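You operate a simulated robot arm through the tools that you are given. There is no shell and no other tool. Be economical: measure what you need, move in short steps, check, and stop when the job is done.

Carry out the task below with a simulated robot arm. There is one attempt and no reset: what you move stays moved.

Task
Put the black plates on the gauging bench top away on the coil bench top. Take the sample carton from the gauging bench top and leave it on the front right nest of the plate board. Take the yellow pin gauge and put it on the intake bench top. Fetch the gold rivet and set it in the red tote on the gauging bench top. Take the black rivet and put it in the grey tray on the gauging bench top. Put the 1 mm nozzle block from the upper deck of the packing trolley on the shelf under the rollers and the 2 mm nozzle block on top of the clear box there. Pull the right drawer of the gauging bench open. Do these in any order. Set down upright: sample carton, nozzle block.

Only the result counts: the job must be done as asked and must still hold three seconds after the hand-in. Knocking over, shifting, dropping, spilling or breaking anything else fails it.

Robot
A 7-joint arm with a two-finger parallel gripper on a trunk, on a base that drives. Base frame: it is fixed to the floor where the robot stands at the start and does not move with it; the origin is under the middle of the robot, x ahead of it, y to its left, z up. Lengths are in mm, angles in degrees, forces in N, time in s.
With the tool pointing down near the work surface it reaches from about 100 to 660 mm from the robot's upright axis, wherever it stands. Its first joint turns from -166.0 to 166.0 degrees. Places, roughly: black plates (9x4x3 cm) [500, -100, 800]; black rivet (2x2x5 cm) [1000, -600, 800]; clear box [-750, 500, 750]; coil bench top [-1100, 4700, 800]; front right nest of the plate board (18x18 cm) [120, -2840, 720]; gold rivet (2x2x5 cm) [1000, -700, 800]; grey tray [500, 750, 750]; intake bench top [5300, -1500, 800]; nozzle block [-1000, 500, 750]; red tote [500, -250, 750]; right drawer of the gauging bench [900, 800, 600]; sample carton [750, -500, 750]; shelf under the rollers [-800, 0, 300]; yellow pin gauge [750, -750, 750]. Payload 3.43 kg.
The tool frame sits at the grasp point between the pads (the TCP): z along the fingers, y along the line on which they close. The tips reach 30 mm beyond it. The gripper opens to 94 mm. The fingers are 28 mm wide and 10 mm thick; the gripper's body (50 by 96 mm) begins 55 mm behind the TCP.
Orientation is that of the tool frame in the base frame, as a unit quaternion [w, x, y, z]. With the fingers straight down and closing along the base's y, the tool's x points along the base's -x, its y along +y and its z along -z.

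Tools
- The arm moves only by the tool apply_moves. Its arguments are lists of equal length, an entry for each row: "translation": the shift along the base's x, y, z in mm, a list of three; "turn": the turn, a rotation vector about the base's x, y, z in degrees, a list of three; "fingers": the finger opening in mm, from 0 to 94. In form: {"translation": [[tx, ty, tz], ...], "turn": [[rx, ry, rz], ...], "fingers": [fingers, ...]}. A call has 1 to 20 rows; each row is the pose to reach, as a shift and turn from the pose commanded when the call began. Each row takes 0.2 s and may step no farther than 50 mm and 8.6 degrees from the row before; otherwise, or with a gripper value out of range, the whole call is refused. A pose out of reach is approached as far as the arm can. The call stops where the force on the tool passes 40 N (or 10 N more than at its start, if that is more) or the arm is blocked; 0.2 s more then pass. Each finger travels about 108 mm/s and halts on what it meets, pressing with about 41 N; the grip force reading is that of the motor and also rises with nothing between the fingers. The clock runs only during rows and for 0.2 s after the last one: add rows that repeat a pose to give the fingers time. It gives the time, the measured TCP pose, the force on the tool (base axes), the opening and the grip force at its end, in the units of the frame above (readings bear some noise), with the torque about the TCP (base axes, N m) and any sound that the robot's microphone picked up, and new pictures: "views" is both (left out), scene, wrist or none.
- Cameras (640 x 400 px; columns grow to the right, rows downward): "scene" is now at [-189.2, 317.8, 1184.5]; the picture's right is [0.00, -0.17, -0.99], its down [-0.62, -0.78, 0.13] and it looks along [-0.79, 0.61, -0.11] (base axes); focal length 214 px, centre (320, 200). "wrist" rides on the gripper at [76, 14, -102] in the tool frame; the picture's right is [-0.18, 0.98, 0.00], its down [-0.75, -0.14, -0.64] and it looks along [-0.63, -0.12, 0.77] (tool axes); focal length 243 px, centre (320, 200). There is no depth. A picture from a camera that has moved, and an enlarged one, comes with that camera's place and axes in the base frame and with its lens.
- slide_trunk(by): slides the trunk up (or, below 0, down) by that many mm; the arm and the scene camera ride with it, the base frame stays. It gives what a move gives, with no picture.
- steer(legs): drives the robot by 1 to 6 legs, each [ahead, left, turn to the left] in mm, mm and degrees, along the robot's own axes; the way and the turn of a leg run together, so that a leg with both is an arc; at most 1500 mm and 180 degrees a leg. The arm and the cameras ride along, it lands a little off, and it stops where it bumps. It gives what a move gives, and a new picture of the scene camera.
- aim_head(pan, tilt): turns the head with the scene camera to pan (to the left, within 80 degrees either way) and tilt (down, from -29 to 69), counted from straight ahead of the robot. It gives what a move gives, and a new picture of the scene camera.
- close_up(camera, box): a new picture of the part [left, top, right, bottom] of that camera's present view, enlarged. It takes no simulated time.
- close_job(): hands the job in; it is judged then, once.

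Work in short steps. Places have to be worked out from the pictures, the camera data and where the tool is seen: move nearer, look again, correct. Check each grasp and each placing, and mend what went wrong. You have 217 turns and 260 pictures in all, those below and enlarged ones among them. Open the gripper and draw the arm clear of the work before you hand the job in, unless the task says otherwise; then end with one line.

The tools are called after ">>>" as a command line: name --argument value ..., lists and objects as JSON in quotes. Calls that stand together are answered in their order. apply_moves: Moves the arm, as the interface text tells. Its arguments: {"type":"object","properties":{"translation":{"type":"array"},"turn":{"type":"array"},"fingers":{"type":"array"},"views":{"type":"string","enum":["both","scene","wrist","none"]}},"required":["translation","turn","fingers"]} The other tools are called the same way: slide_trunk (by) slides the trunk up or down; steer (legs) drives the base; aim_head (pan, tilt) turns the head that bears the scene camera; close_up (camera, box) takes an enlarged picture of a part of a camera's view; close_job () hands the job in.

At the start:

```text
time_s: 0.0
eef_pos: [-217.6, 242.8, 1068.1]
ee_rot: [-0.001, -0.001, 1.0, 0.0]
force: [-0.2, -0.4, -0.2]
torque: [-0.01, -0.02, -0.01]
finger_gap: 94.1
finger_force: 0.1
trunk travel left (down, up): [-250.0, 340.0]
robot x, y, heading: [-2.0, 2.4, -0.2]
head pan, tilt: [80.2, 51.8]
```

scene: 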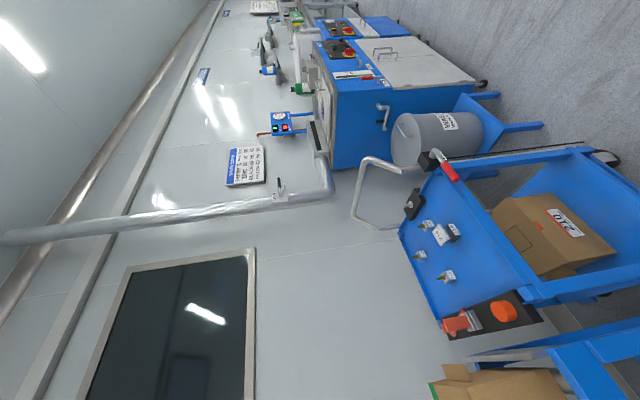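
wrist: 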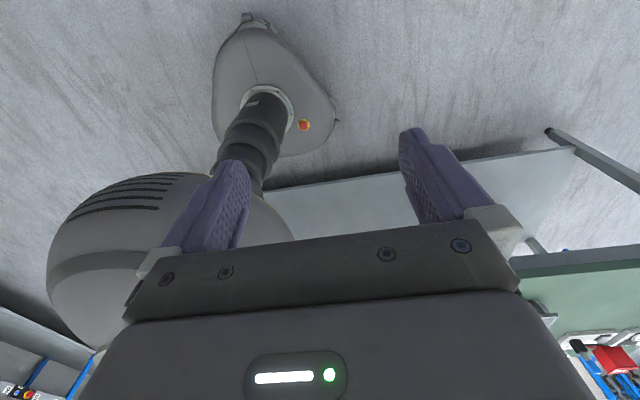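

I'll start by looking straight ahead at the gauging bench.

>>> aim_head --pan 0 --tilt 30

```text
time_s: 1.5
eef_pos: [-217.7, 243.3, 1068.2]
ee_rot: [-0.001, 0.0, 1.0, 0.0]
force: [-0.4, 0.2, 0.5]
torque: [0.03, 0.01, -0.03]
finger_gap: 94.0
finger_force: 0.1
trunk travel left (down, up): [-250.0, 340.0]
robot x, y, heading: [2.1, -1.8, -0.2]
head pan, tilt: [0.0, 30.0]
camera scene: at [-157.1, 243.7, 1107.0], right [0.0, -1.0, 0.0], down [-0.87, 0.0, 0.5], along [-0.5, 0.0, -0.87], focal length 214 px, centre (320, 200)
```

scene: 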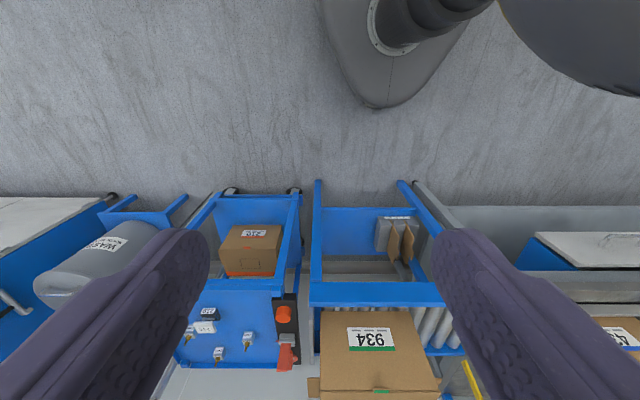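

The scene camera seems to sit near the hand. I'll test with a small upward arm move whether it rides with the arm.

>>> apply_moves --translation '[[0, 0, 40], [0, 0, 80]]' --turn '[[0, 0, 0], [0, 0, 0]]' --fingers '[94, 94]' --views "scene"

>>> aim_head --pan 0 --tilt -29

```text
time_s: 2.1
eef_pos: [-214.6, 238.8, 1146.5]
ee_rot: [0.0, -0.001, 1.0, -0.001]
force: [-0.2, 0.2, 0.1]
torque: [0.0, 0.03, -0.03]
finger_gap: 94.0
finger_force: 0.0
trunk travel left (down, up): [-250.0, 340.0]
robot x, y, heading: [1.7, -0.3, -0.2]
head pan, tilt: [0.0, 30.0]
camera scene: at [-154.6, 239.6, 1185.3], right [0.0, -1.0, 0.0], down [-0.87, 0.0, 0.5], along [-0.5, 0.0, -0.87], focal length 214 px, centre (320, 200)
```

scene: 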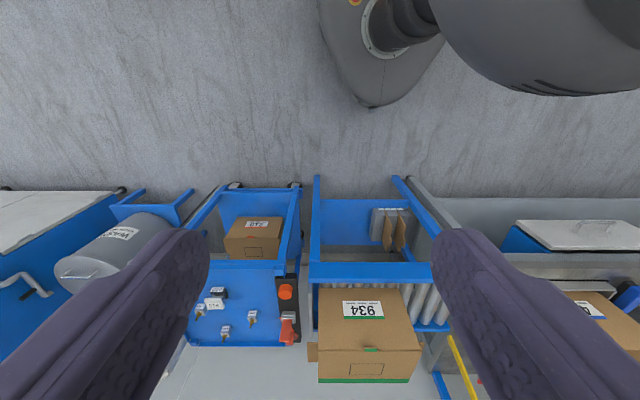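

```text
time_s: 3.4
eef_pos: [-215.4, 239.5, 1146.3]
ee_rot: [0.0, 0.0, 1.0, 0.0]
force: [0.2, -0.3, 0.1]
torque: [0.0, -0.01, 0.01]
finger_gap: 93.9
finger_force: 0.0
trunk travel left (down, up): [-250.0, 340.0]
robot x, y, heading: [1.7, 3.9, -0.0]
head pan, tilt: [0.0, -28.6]
camera scene: at [-66.6, 240.2, 1208.1], right [0.0, -1.0, 0.0], down [-0.88, 0.0, -0.48], along [0.48, 0.0, -0.88], focal length 214 px, centre (320, 200)
```

scene: 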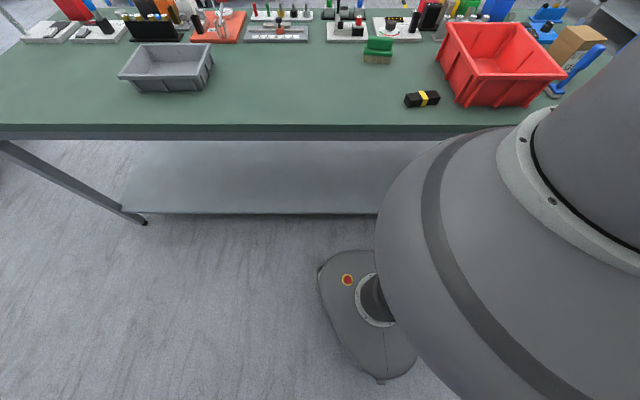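

The scene camera does ride on the hand. I'll swing the arm round to face the bench and get a good overview.

>>> apply_moves --translation '[[32, 35, 0], [69, 64, 0], [111, 82, 0], [158, 95, 0], [207, 100, 0], [255, 91, 0], [300, 70, 0], [343, 45, 0], [385, 20, 0], [420, -14, 0], [450, -53, 0], [476, -94, 0], [495, -138, 0], [505, -180, 0], [510, -225, 0], [510, -270, 20], [510, -300, 40]]' --turn '[[0, 0, 0], [0, 0, 0], [0, 0, 0], [0, 0, 0], [0, 0, 0], [0, 0, 0], [0, 0, 0], [0, 0, 0], [0, 0, 0], [0, 0, 0], [0, 0, 0], [0, 0, 0], [0, 0, 0], [0, 0, 0], [0, 0, 0], [0, 0, 0], [0, 0, 0]]' --fingers '[94, 94, 94, 94, 94, 94, 94, 94, 94, 94, 94, 94, 94, 94, 94, 94, 94]' --views "both"

```text
time_s: 7.0
eef_pos: [292.4, -57.4, 1188.4]
ee_rot: [0.001, -0.001, 1.0, 0.0]
force: [0.2, 0.0, 0.3]
torque: [0.01, 0.07, 0.01]
finger_gap: 93.9
finger_force: 0.0
trunk travel left (down, up): [-250.0, 340.0]
robot x, y, heading: [4.1, -0.5, -0.3]
head pan, tilt: [0.0, -28.6]
camera scene: at [440.6, -55.9, 1250.0], right [0.0, -1.0, 0.0], down [-0.88, 0.0, -0.48], along [0.48, 0.0, -0.88], focal length 214 px, centre (320, 200)
camera wrist: at [215.1, -42.9, 1290.0], right [0.18, 0.98, 0.0], down [0.75, -0.14, 0.64], along [0.63, -0.12, -0.77], focal length 243 px, centre (320, 200)
```

scene: 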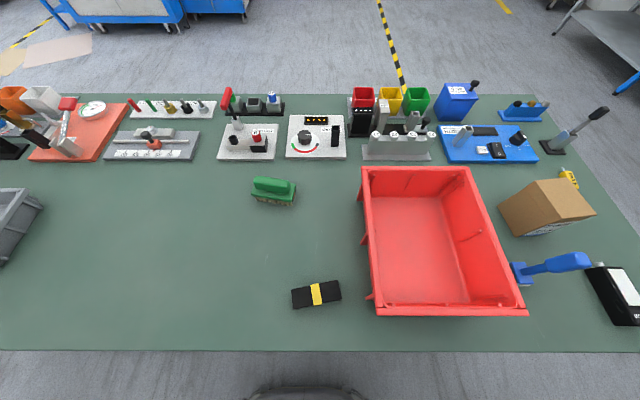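
wrist: 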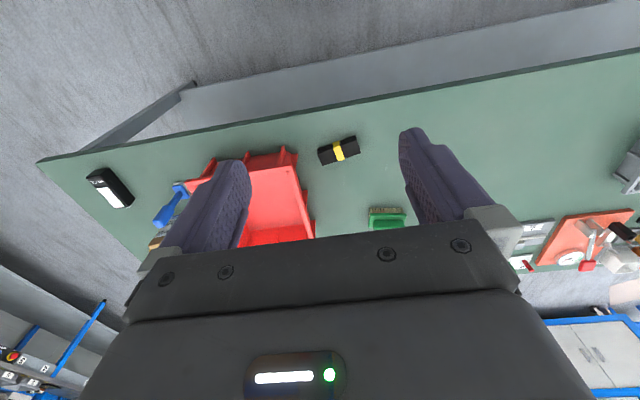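

Good overview. I'll zoom into the right side of the bench and the back row to find the rivets and pin gauge.

>>> close_up --camera "scene" --box '[340, 70, 640, 258]'

>>> close_up --camera "scene" --box '[0, 70, 340, 282]'

```text
2.13 times, centred on (490, 164) of scene
camera zoom: at [440.6, -55.9, 1250.0], right [0.0, -1.0, 0.0], down [-0.88, 0.0, -0.48], along [0.48, 0.0, -0.88], focal length 456 px, centre (-42, 277)
```

zoom: 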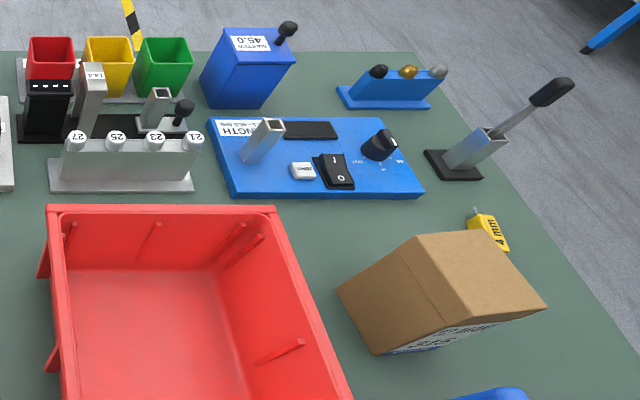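

```text
1.88 times, centred on (170, 176) of scene
camera zoom: at [440.6, -55.9, 1250.0], right [0.0, -1.0, 0.0], down [-0.88, 0.0, -0.48], along [0.48, 0.0, -0.88], focal length 404 px, centre (602, 245)
```

zoom: 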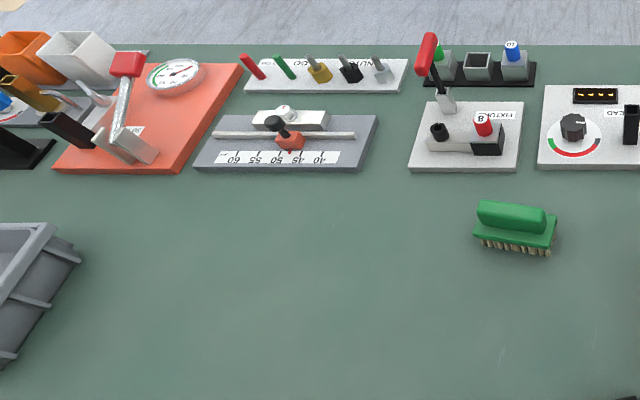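

Rivets sit in a blue rack at about (980,-620…-700), pin gauge at about (752,-686), carton about (640,-535). Zooming on the plates next.

>>> close_up --camera "scene" --box '[260, 250, 380, 325]'

>>> aim_head --pan 60 --tilt -25

>>> aim_head --pan -70 --tilt -15

```text
5.33 times, centred on (320, 288) of scene
camera zoom: at [440.6, -55.9, 1250.0], right [0.0, -1.0, 0.0], down [-0.88, 0.0, -0.48], along [0.48, 0.0, -0.88], focal length 1144 px, centre (320, -267)
```

zoom: 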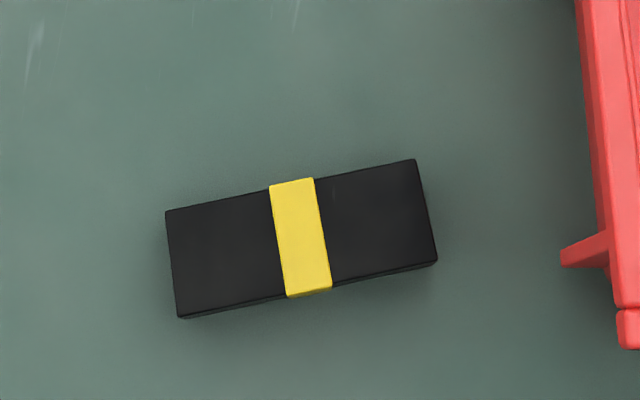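

```text
time_s: 8.3
eef_pos: [292.9, -56.0, 1187.3]
ee_rot: [0.0, -0.001, 1.0, 0.0]
force: [0.2, 0.6, 0.2]
torque: [0.03, 0.0, 0.01]
finger_gap: 93.9
finger_force: 0.0
trunk travel left (down, up): [-250.0, 340.0]
robot x, y, heading: [-1.4, -0.6, -0.3]
head pan, tilt: [60.0, -25.0]
camera scene: at [436.6, 6.6, 1281.0], right [0.0, -0.5, -0.87], down [-0.91, 0.36, -0.21], along [0.42, 0.78, -0.45], focal length 214 px, centre (320, 200)
```

scene: 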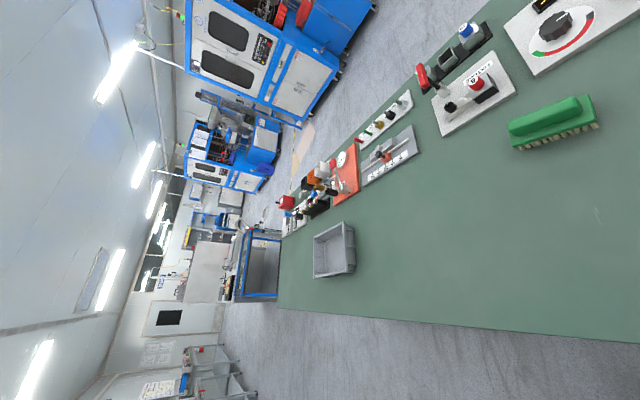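

```text
time_s: 10.4
eef_pos: [293.2, -55.9, 1186.6]
ee_rot: [0.0, -0.001, 1.0, 0.001]
force: [0.0, -0.1, 0.3]
torque: [-0.01, -0.01, -0.03]
finger_gap: 94.0
finger_force: 0.1
trunk travel left (down, up): [-250.0, 340.0]
robot x, y, heading: [-2.5, -3.3, -0.2]
head pan, tilt: [-70.0, -15.0]
camera scene: at [423.4, -130.5, 1289.0], right [0.0, -0.34, 0.94], down [-0.97, -0.24, -0.09], along [0.26, -0.91, -0.33], focal length 214 px, centre (320, 200)
```

scene: 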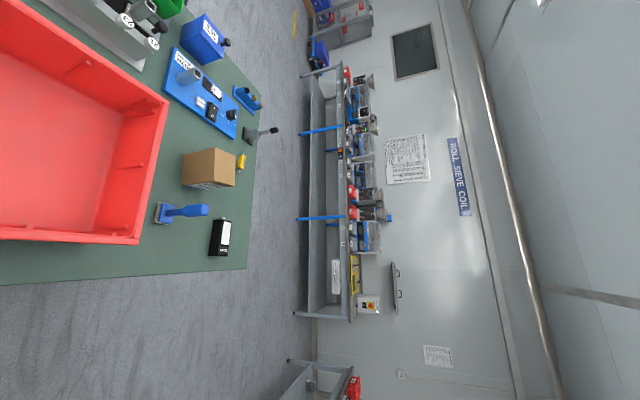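

The plates are one banded bundle at about (478,-48), with its long axis about 12° off y. I'll move above it and turn the tool so the fingers close across its width.

>>> apply_moves --translation '[[18, 1, -15], [36, 2, -30], [54, 3, -45], [72, 4, -60], [90, 5, -75], [108, 6, -90], [126, 7, -110], [144, 8, -140], [165, 9, -180], [185, 9, -220], [185, 9, -260]]' --turn '[[0, 0, -7.8], [0, 0, -15.6], [0, 0, -23.4], [0, 0, -31.2], [0, 0, -39], [0, 0, -46.8], [0, 0, -54.6], [0, 0, -62.4], [0, 0, -70.2], [0, 0, -78], [0, 0, -78]]' --fingers '[94, 94, 94, 94, 94, 94, 94, 94, 94, 94, 94]' --views "wrist"

```text
time_s: 12.8
eef_pos: [478.6, -45.8, 926.1]
ee_rot: [-0.001, 0.63, 0.777, -0.001]
force: [-0.3, -1.5, 0.4]
torque: [-0.01, 0.02, -0.01]
finger_gap: 94.0
finger_force: 0.0
trunk travel left (down, up): [-250.0, 340.0]
robot x, y, heading: [1.1, -1.8, 0.1]
head pan, tilt: [-70.0, -15.0]
camera wrist: at [476.4, 32.4, 1028.6], right [1.0, 0.02, 0.0], down [0.02, -0.77, 0.64], along [0.01, -0.64, -0.77], focal length 243 px, centre (320, 200)
```

wrist: 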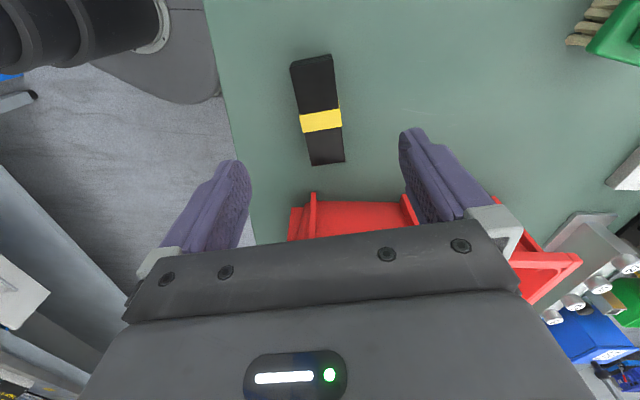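

The bundle is centred almost under the TCP. Lowering with a small correction and gripping.

>>> apply_moves --translation '[[0, -4, -40], [0, -4, -75], [0, -4, -100], [0, -4, -100], [0, -4, -100], [0, -4, -100], [0, -4, -100]]' --turn '[[0, 0, -3], [0, 0, -3], [0, 0, -3], [0, 0, -3], [0, 0, -3], [0, 0, -3], [0, 0, -3]]' --fingers '[94, 94, 94, 94, 30, 30, 30]' --views "wrist"

```text
time_s: 14.1
eef_pos: [478.9, -48.7, 829.6]
ee_rot: [0.001, 0.649, 0.761, 0.001]
force: [-3.2, 0.9, 20.3]
torque: [0.06, 0.6, -0.05]
finger_gap: 33.9
finger_force: 4.0
trunk travel left (down, up): [-250.0, 340.0]
robot x, y, heading: [-1.1, -0.2, -0.1]
head pan, tilt: [-70.0, -15.0]
stopped in row 6: the force on the tool passed its limit at 147 N (the readings are from after the stop); the commanded pose is now the measured one
camera wrist: at [479.9, 28.8, 932.4], right [1.0, -0.03, 0.0], down [-0.02, -0.77, 0.64], along [-0.02, -0.64, -0.77], focal length 243 px, centre (320, 200)
```

wrist: 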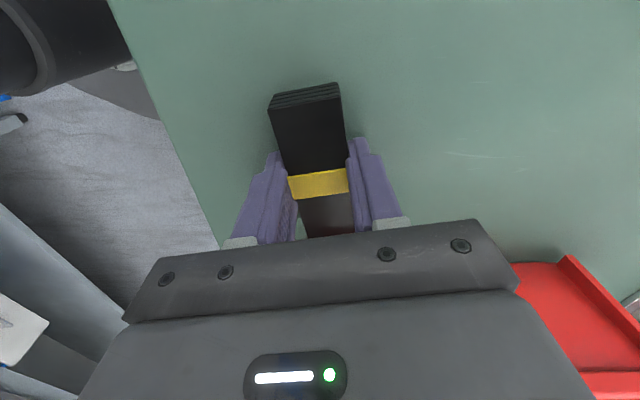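

Fingers are at 34 mm around the bundle, with some contact on the bench. Completing the squeeze, then lifting slightly.

>>> apply_moves --translation '[[0, 0, 2], [0, 0, 2], [0, 0, 20], [0, 0, 60]]' --turn '[[0, 0, 0], [0, 0, 0], [0, 0, 0], [0, 0, 0]]' --fingers '[20, 20, 20, 20]' --views "wrist"

```text
time_s: 15.1
eef_pos: [478.7, -49.9, 889.9]
ee_rot: [-0.001, 0.649, 0.761, 0.0]
force: [-0.3, 0.2, -3.2]
torque: [-0.02, -0.01, -0.03]
finger_gap: 33.4
finger_force: 40.4
trunk travel left (down, up): [-250.0, 340.0]
robot x, y, heading: [-2.6, 0.2, 0.3]
head pan, tilt: [-70.0, -15.0]
camera wrist: at [480.0, 28.5, 993.2], right [1.0, -0.03, 0.0], down [-0.02, -0.77, 0.64], along [-0.02, -0.64, -0.77], focal length 243 px, centre (320, 200)
```

wrist: 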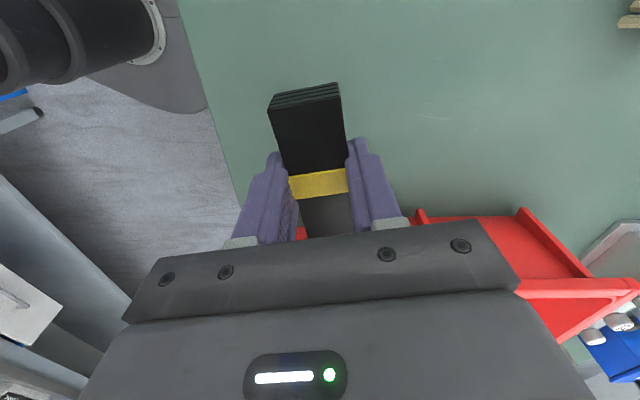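

Plates held. Raising, retracting and turning the tool back so the scene camera looks forward for driving.

>>> apply_moves --translation '[[0, 0, 40], [0, 0, 80], [-10, 5, 120], [-30, 10, 160], [-50, 15, 200], [-70, 20, 230], [-90, 25, 260], [-115, 30, 280], [-140, 40, 300], [-165, 45, 300], [-180, 50, 300]]' --turn '[[0, 0, 0], [0, 0, 8], [0, 0, 16], [0, 0, 24], [0, 0, 32], [0, 0, 40], [0, 0, 48], [0, 0, 56], [0, 0, 64], [0, 0, 72], [0, 0, 80]]' --fingers '[20, 20, 20, 20, 20, 20, 20, 20, 20, 20, 20]' --views "none"

>>> aim_head --pan 0 --tilt -29

```text
time_s: 17.5
eef_pos: [297.9, 0.6, 1189.4]
ee_rot: [0.0, 0.008, 1.0, 0.0]
force: [-0.8, -0.9, -3.0]
torque: [-0.01, -0.02, -0.03]
finger_gap: 33.2
finger_force: 41.4
trunk travel left (down, up): [-250.0, 340.0]
robot x, y, heading: [3.9, 0.6, 0.0]
head pan, tilt: [-70.0, -15.0]
```

```text
time_s: 18.9
eef_pos: [298.9, -0.6, 1189.5]
ee_rot: [0.0, 0.009, 1.0, 0.0]
force: [-0.5, 0.4, -1.8]
torque: [0.01, 0.0, -0.01]
finger_gap: 33.7
finger_force: 41.1
trunk travel left (down, up): [-250.0, 340.0]
robot x, y, heading: [-1.4, 0.8, -0.2]
head pan, tilt: [0.0, -28.6]
camera scene: at [447.1, -1.5, 1251.1], right [-0.02, -1.0, 0.0], down [-0.88, 0.02, -0.48], along [0.48, -0.01, -0.88], focal length 214 px, centre (320, 200)
```

scene: 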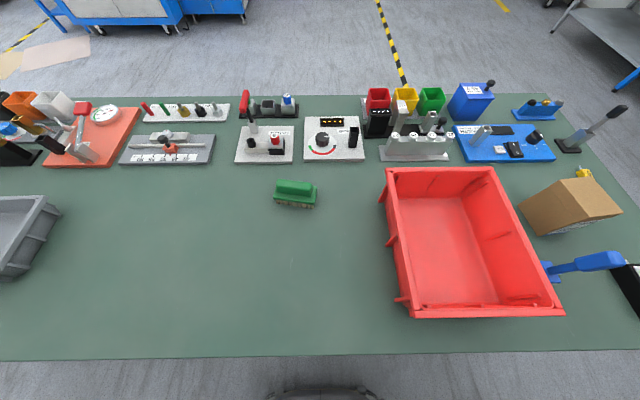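

Turning left 90° to look up the aisle toward the coil bench.

>>> steer --legs '[[0, 0, 90]]'

```text
time_s: 23.2
eef_pos: [-6.5, 298.0, 1189.3]
ee_rot: [0.0, -0.707, 0.707, 0.0]
force: [1.5, 0.1, -2.6]
torque: [-0.03, -0.02, 0.0]
finger_gap: 33.3
finger_force: 40.7
trunk travel left (down, up): [-250.0, 340.0]
robot x, y, heading: [1.3, 0.8, 90.9]
head pan, tilt: [0.0, -28.6]
camera scene: at [-7.2, 449.3, 1251.1], right [1.0, 0.0, 0.0], down [0.0, -0.88, -0.48], along [0.0, 0.48, -0.88], focal length 214 px, centre (320, 200)
```

scene: 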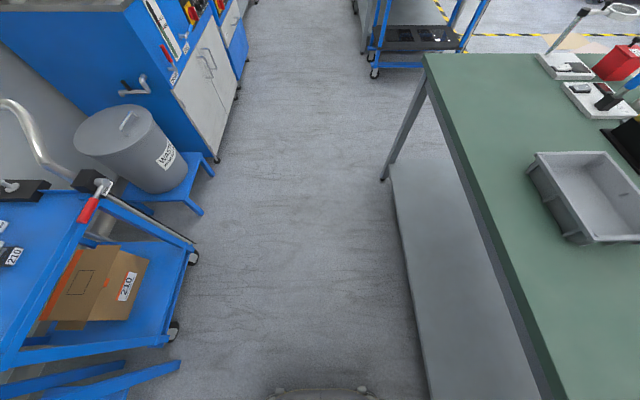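

The aisle is clear along x ≈ -150 up to about y=4000. Driving 3 m.

>>> steer --legs '[[1500, 150, 0], [1500, 0, 0]]'

```text
refused: leg 1 is longer than a leg can be; nothing moved
```

>>> steer --legs '[[1450, 150, 0], [1450, 0, 0]]'

```text
time_s: 36.8
eef_pos: [-148.3, 3112.6, 1188.9]
ee_rot: [0.0, -0.699, 0.715, 0.0]
force: [0.0, 0.0, -2.3]
torque: [-0.04, -0.02, -0.01]
finger_gap: 33.4
finger_force: 41.4
trunk travel left (down, up): [-250.0, 340.0]
robot x, y, heading: [-152.6, 2818.5, 89.6]
head pan, tilt: [0.0, -28.6]
camera scene: at [-146.7, 3264.8, 1251.1], right [1.0, -0.02, 0.0], down [-0.02, -0.88, -0.48], along [0.01, 0.48, -0.88], focal length 214 px, centre (320, 200)
```

scene: 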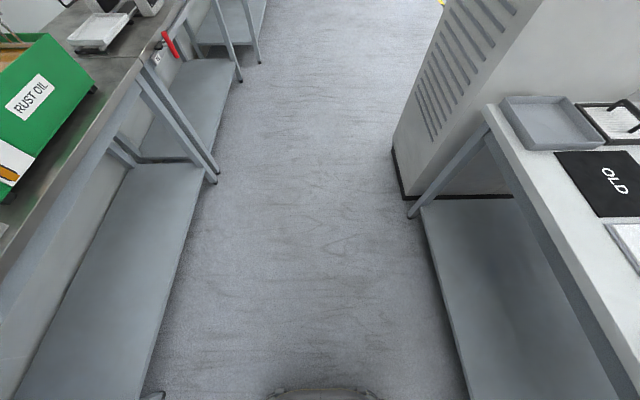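

The coil bench should be the second one on the left (y≈4100–5300). Driving up beside it and turning to face it.

>>> steer --legs '[[1400, 0, 0], [450, 0, 0], [0, 0, 90]]'

```text
time_s: 49.8
eef_pos: [-490.6, 4617.5, 1188.4]
ee_rot: [0.001, 1.0, 0.009, 0.0]
force: [-0.1, -0.4, -2.9]
torque: [0.0, -0.01, -0.03]
finger_gap: 33.5
finger_force: 40.8
trunk travel left (down, up): [-250.0, 340.0]
robot x, y, heading: [-192.8, 4628.9, -177.8]
head pan, tilt: [0.0, -28.6]
camera scene: at [-641.6, 4616.4, 1251.1], right [-0.02, 1.0, 0.0], down [0.88, 0.01, -0.48], along [-0.48, -0.01, -0.88], focal length 214 px, centre (320, 200)
```

scene: 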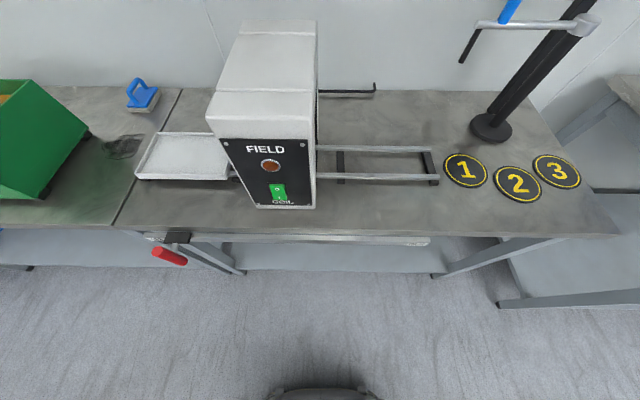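

Coil bench has free space between the numbered discs and the rails in front, about (-855,4790). Driving nearer.

>>> steer --legs '[[200, -140, -2]]'

```text
time_s: 51.6
eef_pos: [-690.2, 4767.2, 1188.5]
ee_rot: [0.001, 1.0, -0.013, 0.001]
force: [0.5, 0.3, -2.8]
torque: [-0.03, 0.0, -0.03]
finger_gap: 33.6
finger_force: 41.0
trunk travel left (down, up): [-250.0, 340.0]
robot x, y, heading: [-391.7, 4766.1, 179.7]
head pan, tilt: [0.0, -28.6]
camera scene: at [-842.4, 4771.4, 1250.9], right [0.02, 1.0, 0.0], down [0.88, -0.02, -0.48], along [-0.48, 0.01, -0.88], focal length 214 px, centre (320, 200)
```

scene: 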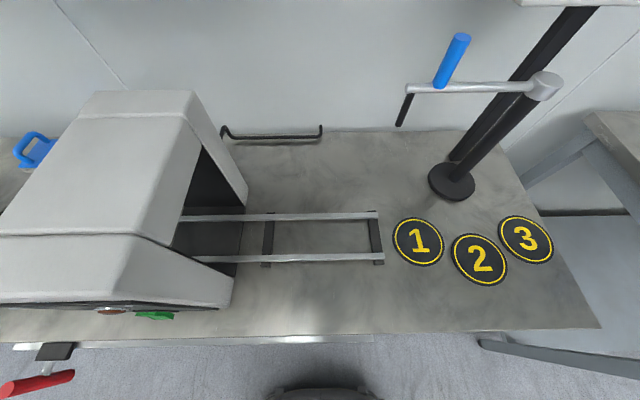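

Moving the plates over the free strip, rotating them so they lie along the bench.

>>> apply_moves --translation '[[-15, 2, -10], [-30, 4, -30], [-45, 6, -50], [-60, 8, -80], [-80, 10, -110], [-100, 12, -140], [-120, 15, -170], [-140, 18, -205], [-160, 21, -240], [-182, 23, -275], [-182, 23, -310]]' --turn '[[0, 0, -8], [0, 0, -16], [0, 0, -24], [0, 0, -32], [0, 0, -40], [0, 0, -48], [0, 0, -56], [0, 0, -64], [0, 0, -72], [0, 0, -80], [0, 0, -88]]' --fingers '[20, 20, 20, 20, 20, 20, 20, 20, 20, 20, 20]' --views "both"

```text
time_s: 54.0
eef_pos: [-871.5, 4788.8, 878.2]
ee_rot: [0.0, 0.711, -0.704, 0.0]
force: [1.0, 0.6, -2.7]
torque: [-0.01, 0.0, 0.01]
finger_gap: 33.6
finger_force: 40.7
trunk travel left (down, up): [-250.0, 340.0]
robot x, y, heading: [-392.3, 4766.6, 179.6]
head pan, tilt: [0.0, -28.6]
camera scene: at [-875.0, 4939.6, 939.5], right [1.0, 0.01, 0.0], down [0.01, -0.88, -0.48], along [0.0, 0.48, -0.88], focal length 214 px, centre (320, 200)
camera wrist: at [-886.2, 4712.2, 979.6], right [-0.98, 0.17, 0.0], down [0.13, 0.75, 0.64], along [0.11, 0.63, -0.77], focal length 243 px, centre (320, 200)
```

scene: 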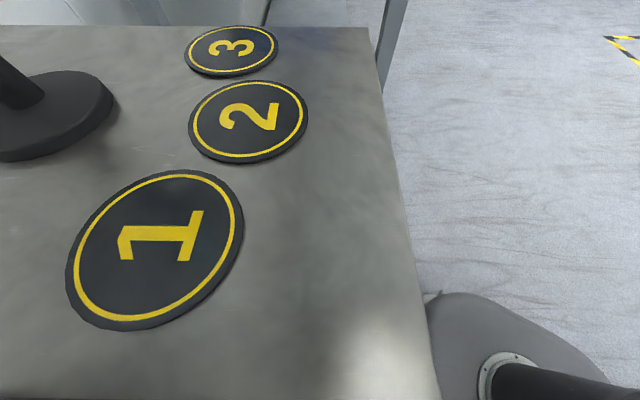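
wrist: 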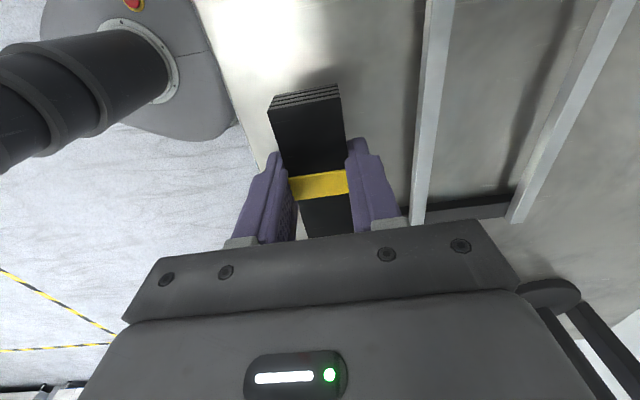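

Clear surface below the bundle. Lowering gently until contact.

>>> apply_moves --translation '[[0, 0, -20], [0, 0, -32], [0, 0, -38], [0, 0, -42], [0, 0, -46], [0, 0, -50], [0, 0, -54], [0, 0, -58]]' --turn '[[0, 0, 0], [0, 0, 0], [0, 0, 0], [0, 0, 0], [0, 0, 0], [0, 0, 0], [0, 0, 0], [0, 0, 0]]' --fingers '[20, 20, 20, 20, 20, 20, 20, 20]' --views "none"

```text
time_s: 55.6
eef_pos: [-872.2, 4789.8, 829.5]
ee_rot: [0.002, 0.711, -0.703, -0.003]
force: [9.4, 0.9, 26.6]
torque: [0.21, -0.88, 0.08]
finger_gap: 33.4
finger_force: 41.1
trunk travel left (down, up): [-250.0, 340.0]
robot x, y, heading: [-392.8, 4763.1, 179.8]
head pan, tilt: [0.0, -28.6]
stopped in row 8: the force on the tool passed its limit at 48 N (the readings are from after the stop); the commanded pose is now the measured one
```

Contact at TCP z=829.5. Releasing with a modest opening and rising.

>>> apply_moves --translation '[[0, 0, 1], [0, 0, 1], [0, 0, 1], [0, 0, 30], [0, 0, 80], [0, 0, 130]]' --turn '[[0, 0, 0], [0, 0, 0], [0, 0, 0], [0, 0, 0], [0, 0, 0], [0, 0, 0]]' --fingers '[45, 60, 60, 60, 60, 60]' --views "wrist"

```text
time_s: 57.0
eef_pos: [-875.9, 4787.0, 956.1]
ee_rot: [0.001, 0.711, -0.703, -0.001]
force: [-0.3, -0.2, 0.0]
torque: [0.01, -0.02, 0.01]
finger_gap: 59.9
finger_force: 0.0
trunk travel left (down, up): [-250.0, 340.0]
robot x, y, heading: [-391.8, 4763.8, 179.5]
head pan, tilt: [0.0, -28.6]
camera wrist: at [-889.4, 4709.9, 1060.0], right [-0.99, 0.17, 0.0], down [0.13, 0.75, 0.64], along [0.11, 0.63, -0.77], focal length 243 px, centre (320, 200)
```

wrist: 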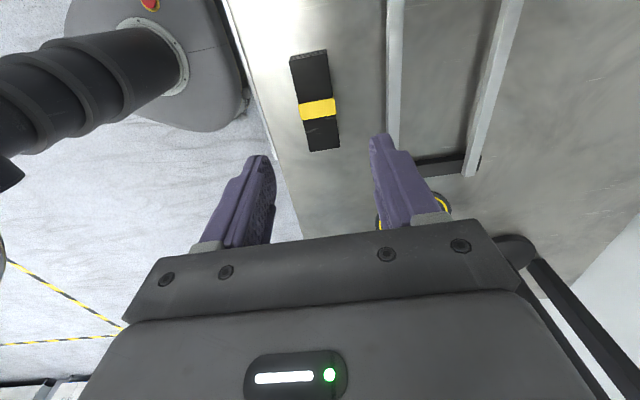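

Plates are in place. Retracting the arm, then strafing back along the aisle to the trolley.

>>> apply_moves --translation '[[0, 0, 40], [0, 0, 80], [0, -3, 120], [10, -6, 160], [30, -9, 200], [50, -12, 230], [70, -15, 230], [95, -18, 230], [120, -20, 230], [150, -22, 230], [185, -24, 230]]' --turn '[[0, 0, 8], [0, 0, 16], [0, 0, 24], [0, 0, 32], [0, 0, 40], [0, 0, 48], [0, 0, 56], [0, 0, 64], [0, 0, 72], [0, 0, 80], [0, 0, 88]]' --fingers '[60, 60, 60, 60, 60, 60, 60, 60, 60, 94, 94]' --views "none"

>>> steer --legs '[[-240, 0, 0], [0, 1450, 0], [0, 1450, 0], [0, 1350, 0]]'

```text
time_s: 59.4
eef_pos: [-688.0, 4765.8, 1188.7]
ee_rot: [0.003, 1.0, -0.01, -0.001]
force: [0.2, 0.7, -0.1]
torque: [-0.01, 0.01, -0.01]
finger_gap: 93.8
finger_force: 0.1
trunk travel left (down, up): [-250.0, 340.0]
robot x, y, heading: [-393.7, 4762.6, 179.8]
head pan, tilt: [0.0, -28.6]
```

```text
time_s: 81.4
eef_pos: [-531.7, 464.6, 1189.9]
ee_rot: [0.002, 1.0, -0.027, -0.001]
force: [1.5, 0.1, -0.1]
torque: [0.01, -0.04, 0.03]
finger_gap: 93.8
finger_force: 0.0
trunk travel left (down, up): [-250.0, 340.0]
robot x, y, heading: [-235.1, 451.3, 177.8]
head pan, tilt: [0.0, -28.6]
camera scene: at [-682.1, 473.3, 1251.1], right [0.05, 1.0, 0.0], down [0.88, -0.05, -0.48], along [-0.48, 0.02, -0.88], focal length 214 px, centre (320, 200)
```

scene: 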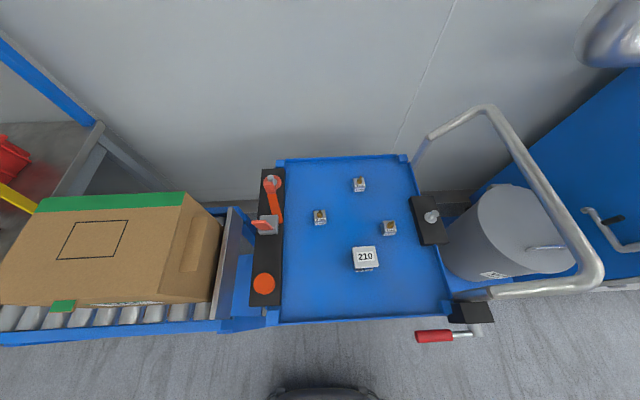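

Zooming on the trolley deck for labels.

>>> close_up --camera "scene" --box '[290, 160, 450, 285]'

>>> aim_head --pan 50 --tilt -5

```text
3.20 times, centred on (370, 222) of scene
camera zoom: at [-682.1, 473.3, 1251.1], right [0.05, 1.0, 0.0], down [0.88, -0.05, -0.48], along [-0.48, 0.02, -0.88], focal length 686 px, centre (160, 128)
```

zoom: 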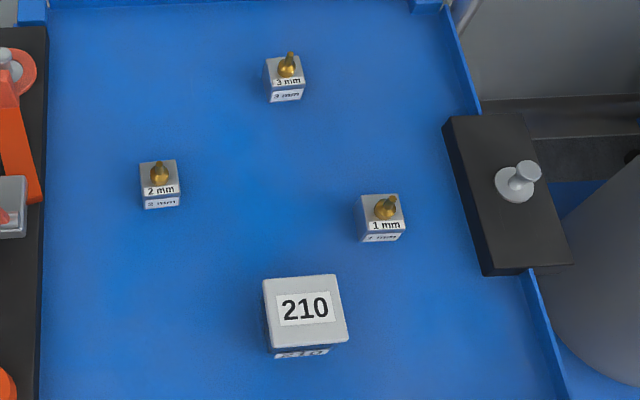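

```text
time_s: 82.6
eef_pos: [-531.0, 464.7, 1189.1]
ee_rot: [0.003, 1.0, -0.028, -0.001]
force: [-0.4, -0.3, 0.5]
torque: [0.0, -0.01, 0.03]
finger_gap: 93.9
finger_force: 0.1
trunk travel left (down, up): [-250.0, 340.0]
robot x, y, heading: [-231.6, 455.7, 178.1]
head pan, tilt: [50.0, -5.0]
camera scene: at [-653.5, 404.9, 1262.1], right [0.03, 0.64, -0.77], down [0.99, -0.12, -0.06], along [-0.13, -0.76, -0.64], focal length 214 px, centre (320, 200)
```

scene: 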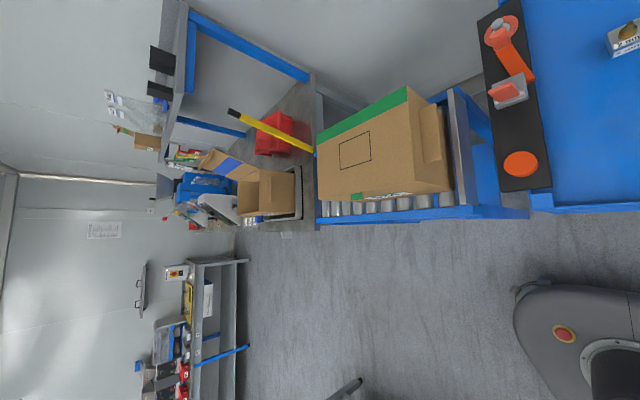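

Labels read: 1 mm at about (-854,639), 2 mm at about (-886,481), "210" box at about (-790,575). Driving a bit closer, then looking with the head down.

>>> steer --legs '[[110, -60, 2]]'

>>> aim_head --pan 0 --tilt -10

```text
time_s: 83.8
eef_pos: [-642.1, 515.4, 1188.9]
ee_rot: [0.002, 1.0, -0.007, 0.0]
force: [0.5, -0.5, -0.4]
torque: [-0.02, -0.03, 0.01]
finger_gap: 94.0
finger_force: 0.0
trunk travel left (down, up): [-250.0, 340.0]
robot x, y, heading: [-340.4, 515.9, -179.9]
head pan, tilt: [50.0, -5.0]
camera scene: at [-761.8, 451.1, 1261.9], right [0.01, 0.64, -0.77], down [1.0, -0.08, -0.06], along [-0.1, -0.77, -0.64], focal length 214 px, centre (320, 200)
```

scene: 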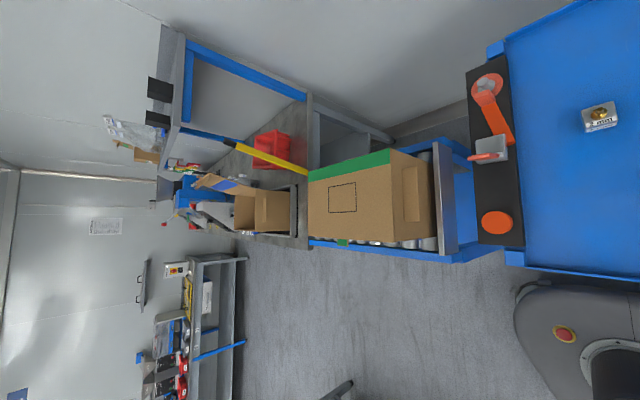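

```text
time_s: 85.0
eef_pos: [-640.9, 514.6, 1188.5]
ee_rot: [0.002, 1.0, -0.007, 0.0]
force: [1.1, -1.4, -0.7]
torque: [0.0, 0.01, -0.01]
finger_gap: 93.9
finger_force: 0.0
trunk travel left (down, up): [-250.0, 340.0]
robot x, y, heading: [-345.4, 519.9, -179.9]
head pan, tilt: [0.0, -10.0]
camera scene: at [-767.5, 517.6, 1233.8], right [0.01, 1.0, -0.01], down [0.98, -0.01, -0.17], along [-0.17, 0.0, -0.98], focal length 214 px, centre (320, 200)
```

scene: 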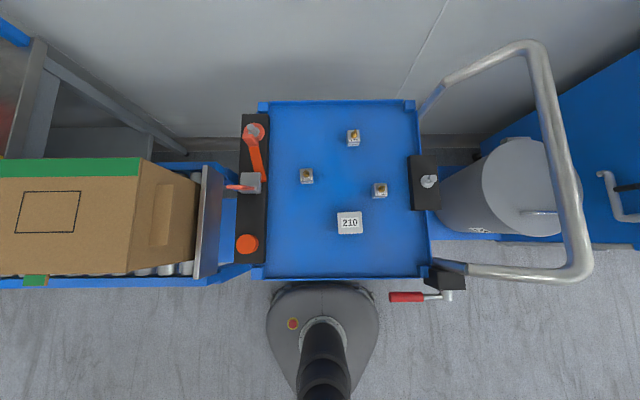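

Moving the hand down over the deck to inspect the blocks with the wrist camera.

>>> apply_moves --translation '[[-40, 0, -20], [-80, 0, -45], [-120, 0, -70], [-150, 0, -110], [-170, 0, -155], [-180, 0, -200], [-190, 0, -245]]' --turn '[[0, 0, 0], [0, 0, 0], [0, 0, 0], [0, 0, 0], [0, 0, 0], [0, 0, 0], [0, 0, 0]]' --fingers '[94, 94, 94, 94, 94, 94, 94]' --views "both"

```text
time_s: 86.6
eef_pos: [-831.2, 511.9, 943.7]
ee_rot: [0.002, 1.0, -0.007, -0.001]
force: [0.1, -0.1, 0.6]
torque: [0.02, -0.02, 0.02]
finger_gap: 93.9
finger_force: 0.0
trunk travel left (down, up): [-250.0, 340.0]
robot x, y, heading: [-343.8, 516.9, -179.9]
head pan, tilt: [0.0, -10.0]
camera scene: at [-957.5, 514.8, 988.4], right [0.01, 1.0, 0.0], down [0.98, -0.01, -0.18], along [-0.18, 0.0, -0.98], focal length 214 px, centre (320, 200)
camera wrist: at [-755.4, 497.1, 1045.8], right [-0.2, -0.98, 0.01], down [-0.75, 0.15, 0.64], along [-0.63, 0.12, -0.77], focal length 243 px, centre (320, 200)
```

scene: 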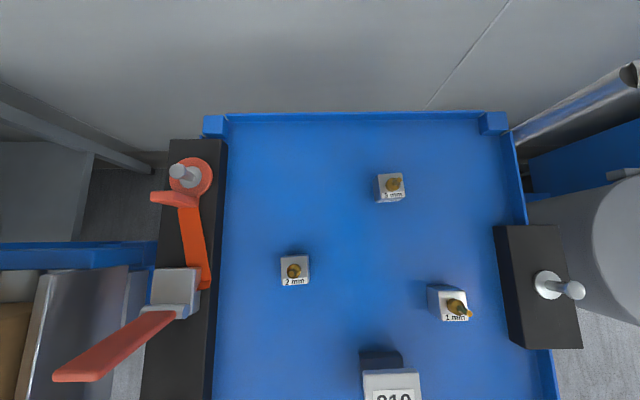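
wrist: 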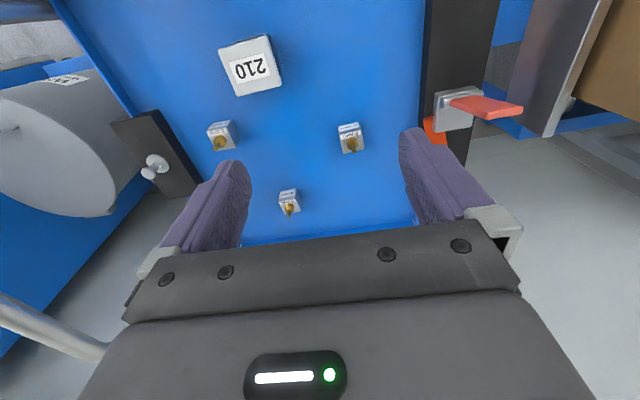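

>>> close_up --camera "wrist" --box '[190, 20, 390, 220]'

>>> close_up --camera "scene" --box '[260, 230, 500, 400]'

```text
2.00 times, centred on (290, 120) of wrist
camera zoom: at [-755.4, 497.1, 1045.8], right [-0.2, -0.98, 0.01], down [-0.75, 0.15, 0.64], along [-0.63, 0.12, -0.77], focal length 485 px, centre (380, 360)
```

zoom: 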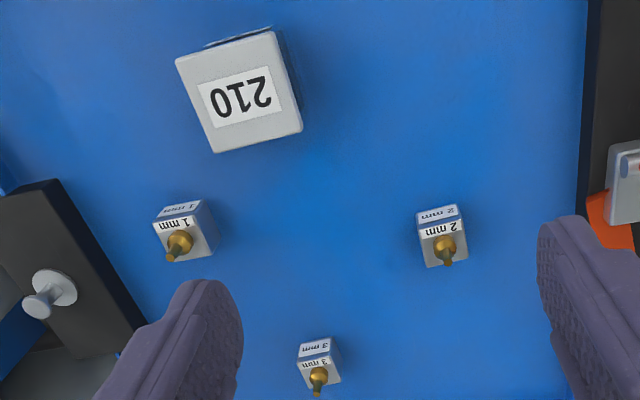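

```text
2.35 times, centred on (380, 315) of scene
camera zoom: at [-957.5, 514.8, 988.4], right [0.01, 1.0, 0.0], down [0.98, -0.01, -0.18], along [-0.18, 0.0, -0.98], focal length 505 px, centre (179, -71)
```

zoom: 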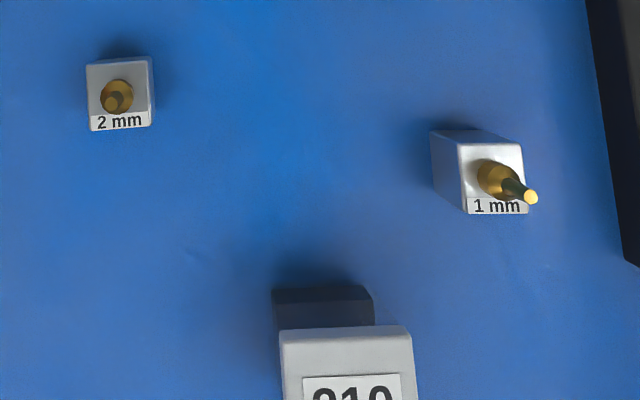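

2 mm block centre estimated at (-921,481), top z≈726. Approaching above it, then checking.

>>> apply_moves --translation '[[-35, -12, -30], [-70, -24, -65], [-90, -31, -105], [-90, -31, -140], [-90, -31, -150]]' --turn '[[0, 0, 0], [0, 0, 0], [0, 0, 0], [0, 0, 0], [0, 0, 0]]' --fingers '[80, 70, 70, 70, 70]' --views "wrist"

```text
refused: row 2 steps farther than a row can; nothing moved
```

>>> apply_moves --translation '[[-30, -10, -30], [-60, -20, -62], [-90, -31, -95], [-90, -31, -130], [-90, -31, -150]]' --turn '[[0, 0, 0], [0, 0, 0], [0, 0, 0], [0, 0, 0], [0, 0, 0]]' --fingers '[80, 70, 70, 70, 70]' --views "wrist"

```text
time_s: 87.8
eef_pos: [-921.6, 483.5, 794.7]
ee_rot: [0.002, 1.0, -0.006, -0.001]
force: [0.2, -0.8, 0.0]
torque: [0.03, 0.01, 0.0]
finger_gap: 69.8
finger_force: 0.0
trunk travel left (down, up): [-250.0, 340.0]
robot x, y, heading: [-346.2, 514.8, -179.7]
head pan, tilt: [0.0, -10.0]
camera wrist: at [-846.0, 468.5, 897.3], right [-0.2, -0.98, 0.0], down [-0.75, 0.15, 0.64], along [-0.63, 0.12, -0.77], focal length 243 px, centre (320, 200)
```

wrist: 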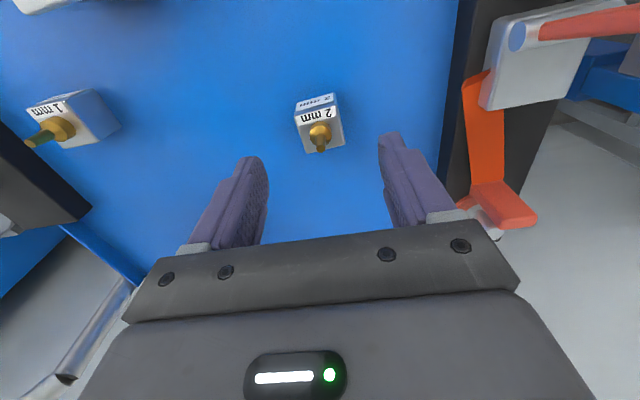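

Block is a ~28 mm cube, top ≈726, deck ≈700, centred under the hand. Descending and closing.

>>> apply_moves --translation '[[1, -1, -30], [1, -1, -50], [1, -1, -57], [1, -1, -57], [1, -1, -57], [1, -1, -57], [1, -1, -57]]' --turn '[[0, 0, 0], [0, 0, 0], [0, 0, 0], [0, 0, 0], [0, 0, 0], [0, 0, 0], [0, 0, 0]]' --fingers '[70, 70, 70, 40, 15, 15, 15]' --views "wrist"

```text
time_s: 89.4
eef_pos: [-921.0, 482.0, 737.1]
ee_rot: [0.003, 1.0, -0.007, 0.0]
force: [0.1, -0.5, -0.6]
torque: [-0.04, -0.04, 0.01]
finger_gap: 31.1
finger_force: 40.9
trunk travel left (down, up): [-250.0, 340.0]
robot x, y, heading: [-343.6, 517.6, -180.1]
head pan, tilt: [0.0, -10.0]
camera wrist: at [-845.3, 467.8, 839.4], right [-0.2, -0.98, 0.0], down [-0.75, 0.15, 0.64], along [-0.63, 0.12, -0.77], focal length 243 px, centre (320, 200)
```

wrist: 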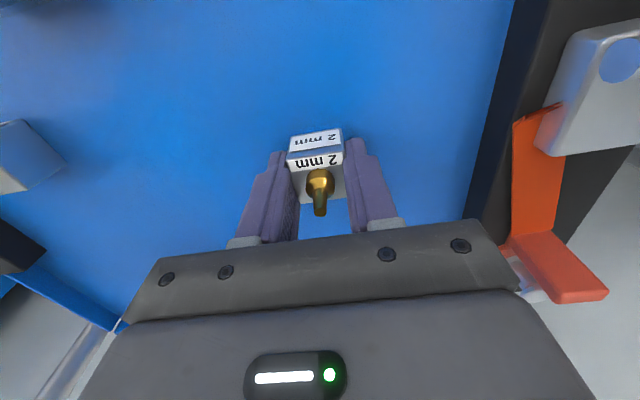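

Gripped. Lifting and carrying over the 210 box.

>>> apply_moves --translation '[[0, 0, 40], [0, 0, 80], [20, 15, 115], [45, 35, 115], [70, 60, 115], [95, 85, 115], [110, 103, 115]]' --turn '[[0, 0, 0], [0, 0, 0], [0, 0, 0], [0, 0, 0], [0, 0, 0], [0, 0, 0], [0, 0, 0]]' --fingers '[15, 15, 15, 15, 15, 15, 15]' --views "wrist"

>>> close_up --camera "wrist" --box '[200, 40, 440, 240]'

```text
time_s: 91.0
eef_pos: [-809.9, 587.9, 850.5]
ee_rot: [0.003, 1.0, -0.006, -0.001]
force: [-1.1, -0.3, -0.4]
torque: [0.04, -0.02, 0.0]
finger_gap: 31.0
finger_force: 41.8
trunk travel left (down, up): [-250.0, 340.0]
robot x, y, heading: [-344.1, 515.0, -179.9]
head pan, tilt: [0.0, -10.0]
camera wrist: at [-734.7, 573.9, 953.6], right [-0.2, -0.98, 0.01], down [-0.75, 0.16, 0.64], along [-0.63, 0.12, -0.77], focal length 243 px, centre (320, 200)
```

wrist: 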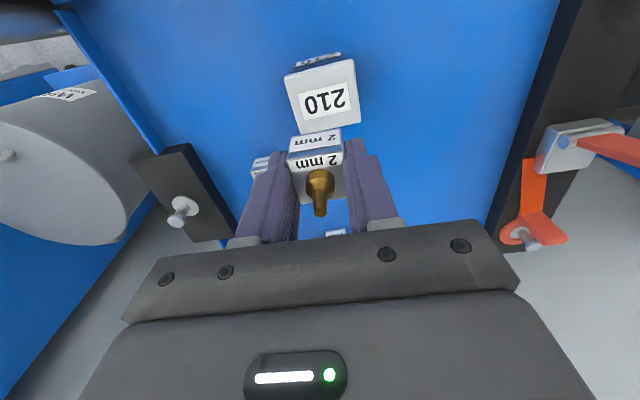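

```text
2.00 times, centred on (320, 140) of wrist
camera zoom: at [-734.7, 573.9, 953.6], right [-0.2, -0.98, 0.01], down [-0.75, 0.16, 0.64], along [-0.63, 0.12, -0.77], focal length 485 px, centre (320, 320)
```

zoom: 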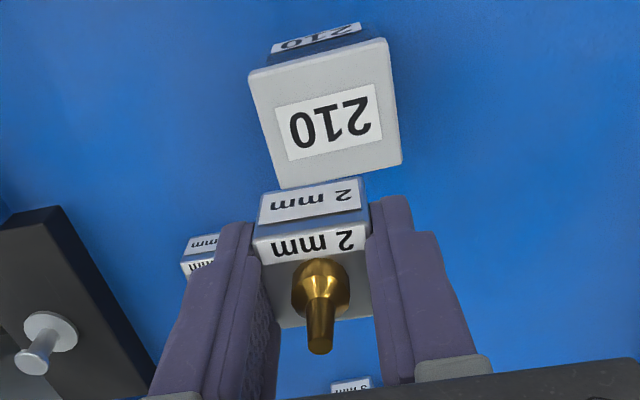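

Box top centre is about (-803,583). Aligning and lowering in fine steps until contact.

>>> apply_moves --translation '[[6, -4, -30], [6, -4, -52], [6, -4, -55], [6, -4, -58], [6, -4, -61], [6, -4, -64], [6, -4, -67], [6, -4, -70], [6, -4, -73], [6, -4, -76]]' --turn '[[0, 0, 0], [0, 0, 0], [0, 0, 0], [0, 0, 0], [0, 0, 0], [0, 0, 0], [0, 0, 0], [0, 0, 0], [0, 0, 0], [0, 0, 0]]' --fingers '[15, 15, 15, 15, 15, 15, 15, 15, 15, 15]' --views "wrist"

```text
time_s: 92.7
eef_pos: [-805.2, 581.2, 788.1]
ee_rot: [0.002, 1.0, -0.007, -0.003]
force: [8.2, -0.2, 29.3]
torque: [0.06, -0.55, -0.02]
finger_gap: 31.2
finger_force: 41.0
trunk travel left (down, up): [-250.0, 340.0]
robot x, y, heading: [-346.1, 517.2, -179.9]
head pan, tilt: [0.0, -10.0]
stopped in row 8: the force on the tool passed its limit at 43 N (the readings are from after the stop); the commanded pose is now the measured one
camera wrist: at [-728.6, 566.3, 889.9], right [-0.2, -0.98, 0.0], down [-0.75, 0.15, 0.65], along [-0.63, 0.12, -0.76], focal length 243 px, centre (320, 200)
```

wrist: 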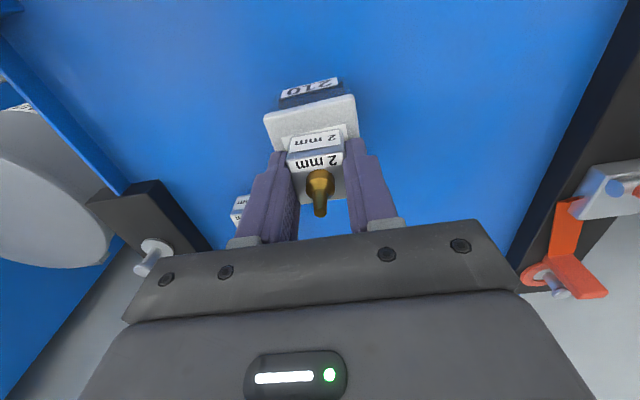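

Block sits centred on the lid. Releasing and rising.

>>> apply_moves --translation '[[0, 0, 1], [0, 0, 1], [0, 0, 2], [0, 0, 30], [0, 0, 70], [0, 0, 110]]' --turn '[[0, 0, 0], [0, 0, 0], [0, 0, 0], [0, 0, 0], [0, 0, 0], [0, 0, 0]]' --fingers '[36, 50, 60, 60, 60, 60]' --views "wrist"

```text
time_s: 94.1
eef_pos: [-803.6, 582.7, 897.5]
ee_rot: [0.002, 1.0, -0.007, -0.002]
force: [-0.8, 0.1, 0.3]
torque: [0.02, 0.0, 0.0]
finger_gap: 60.0
finger_force: 0.1
trunk travel left (down, up): [-250.0, 340.0]
robot x, y, heading: [-347.1, 515.5, -179.8]
head pan, tilt: [0.0, -10.0]
camera wrist: at [-727.2, 567.4, 999.8], right [-0.2, -0.98, 0.0], down [-0.75, 0.15, 0.64], along [-0.63, 0.12, -0.76], focal length 243 px, centre (320, 200)
```

wrist: 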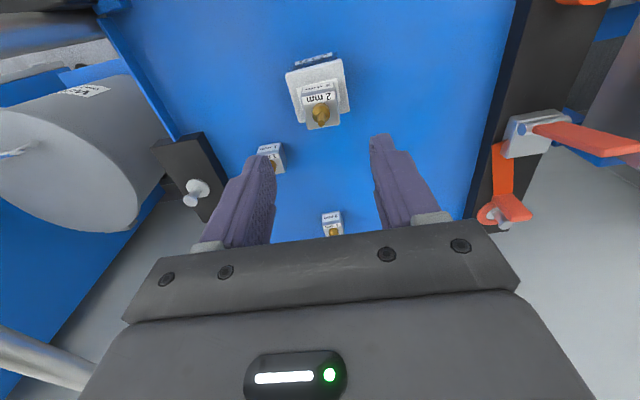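

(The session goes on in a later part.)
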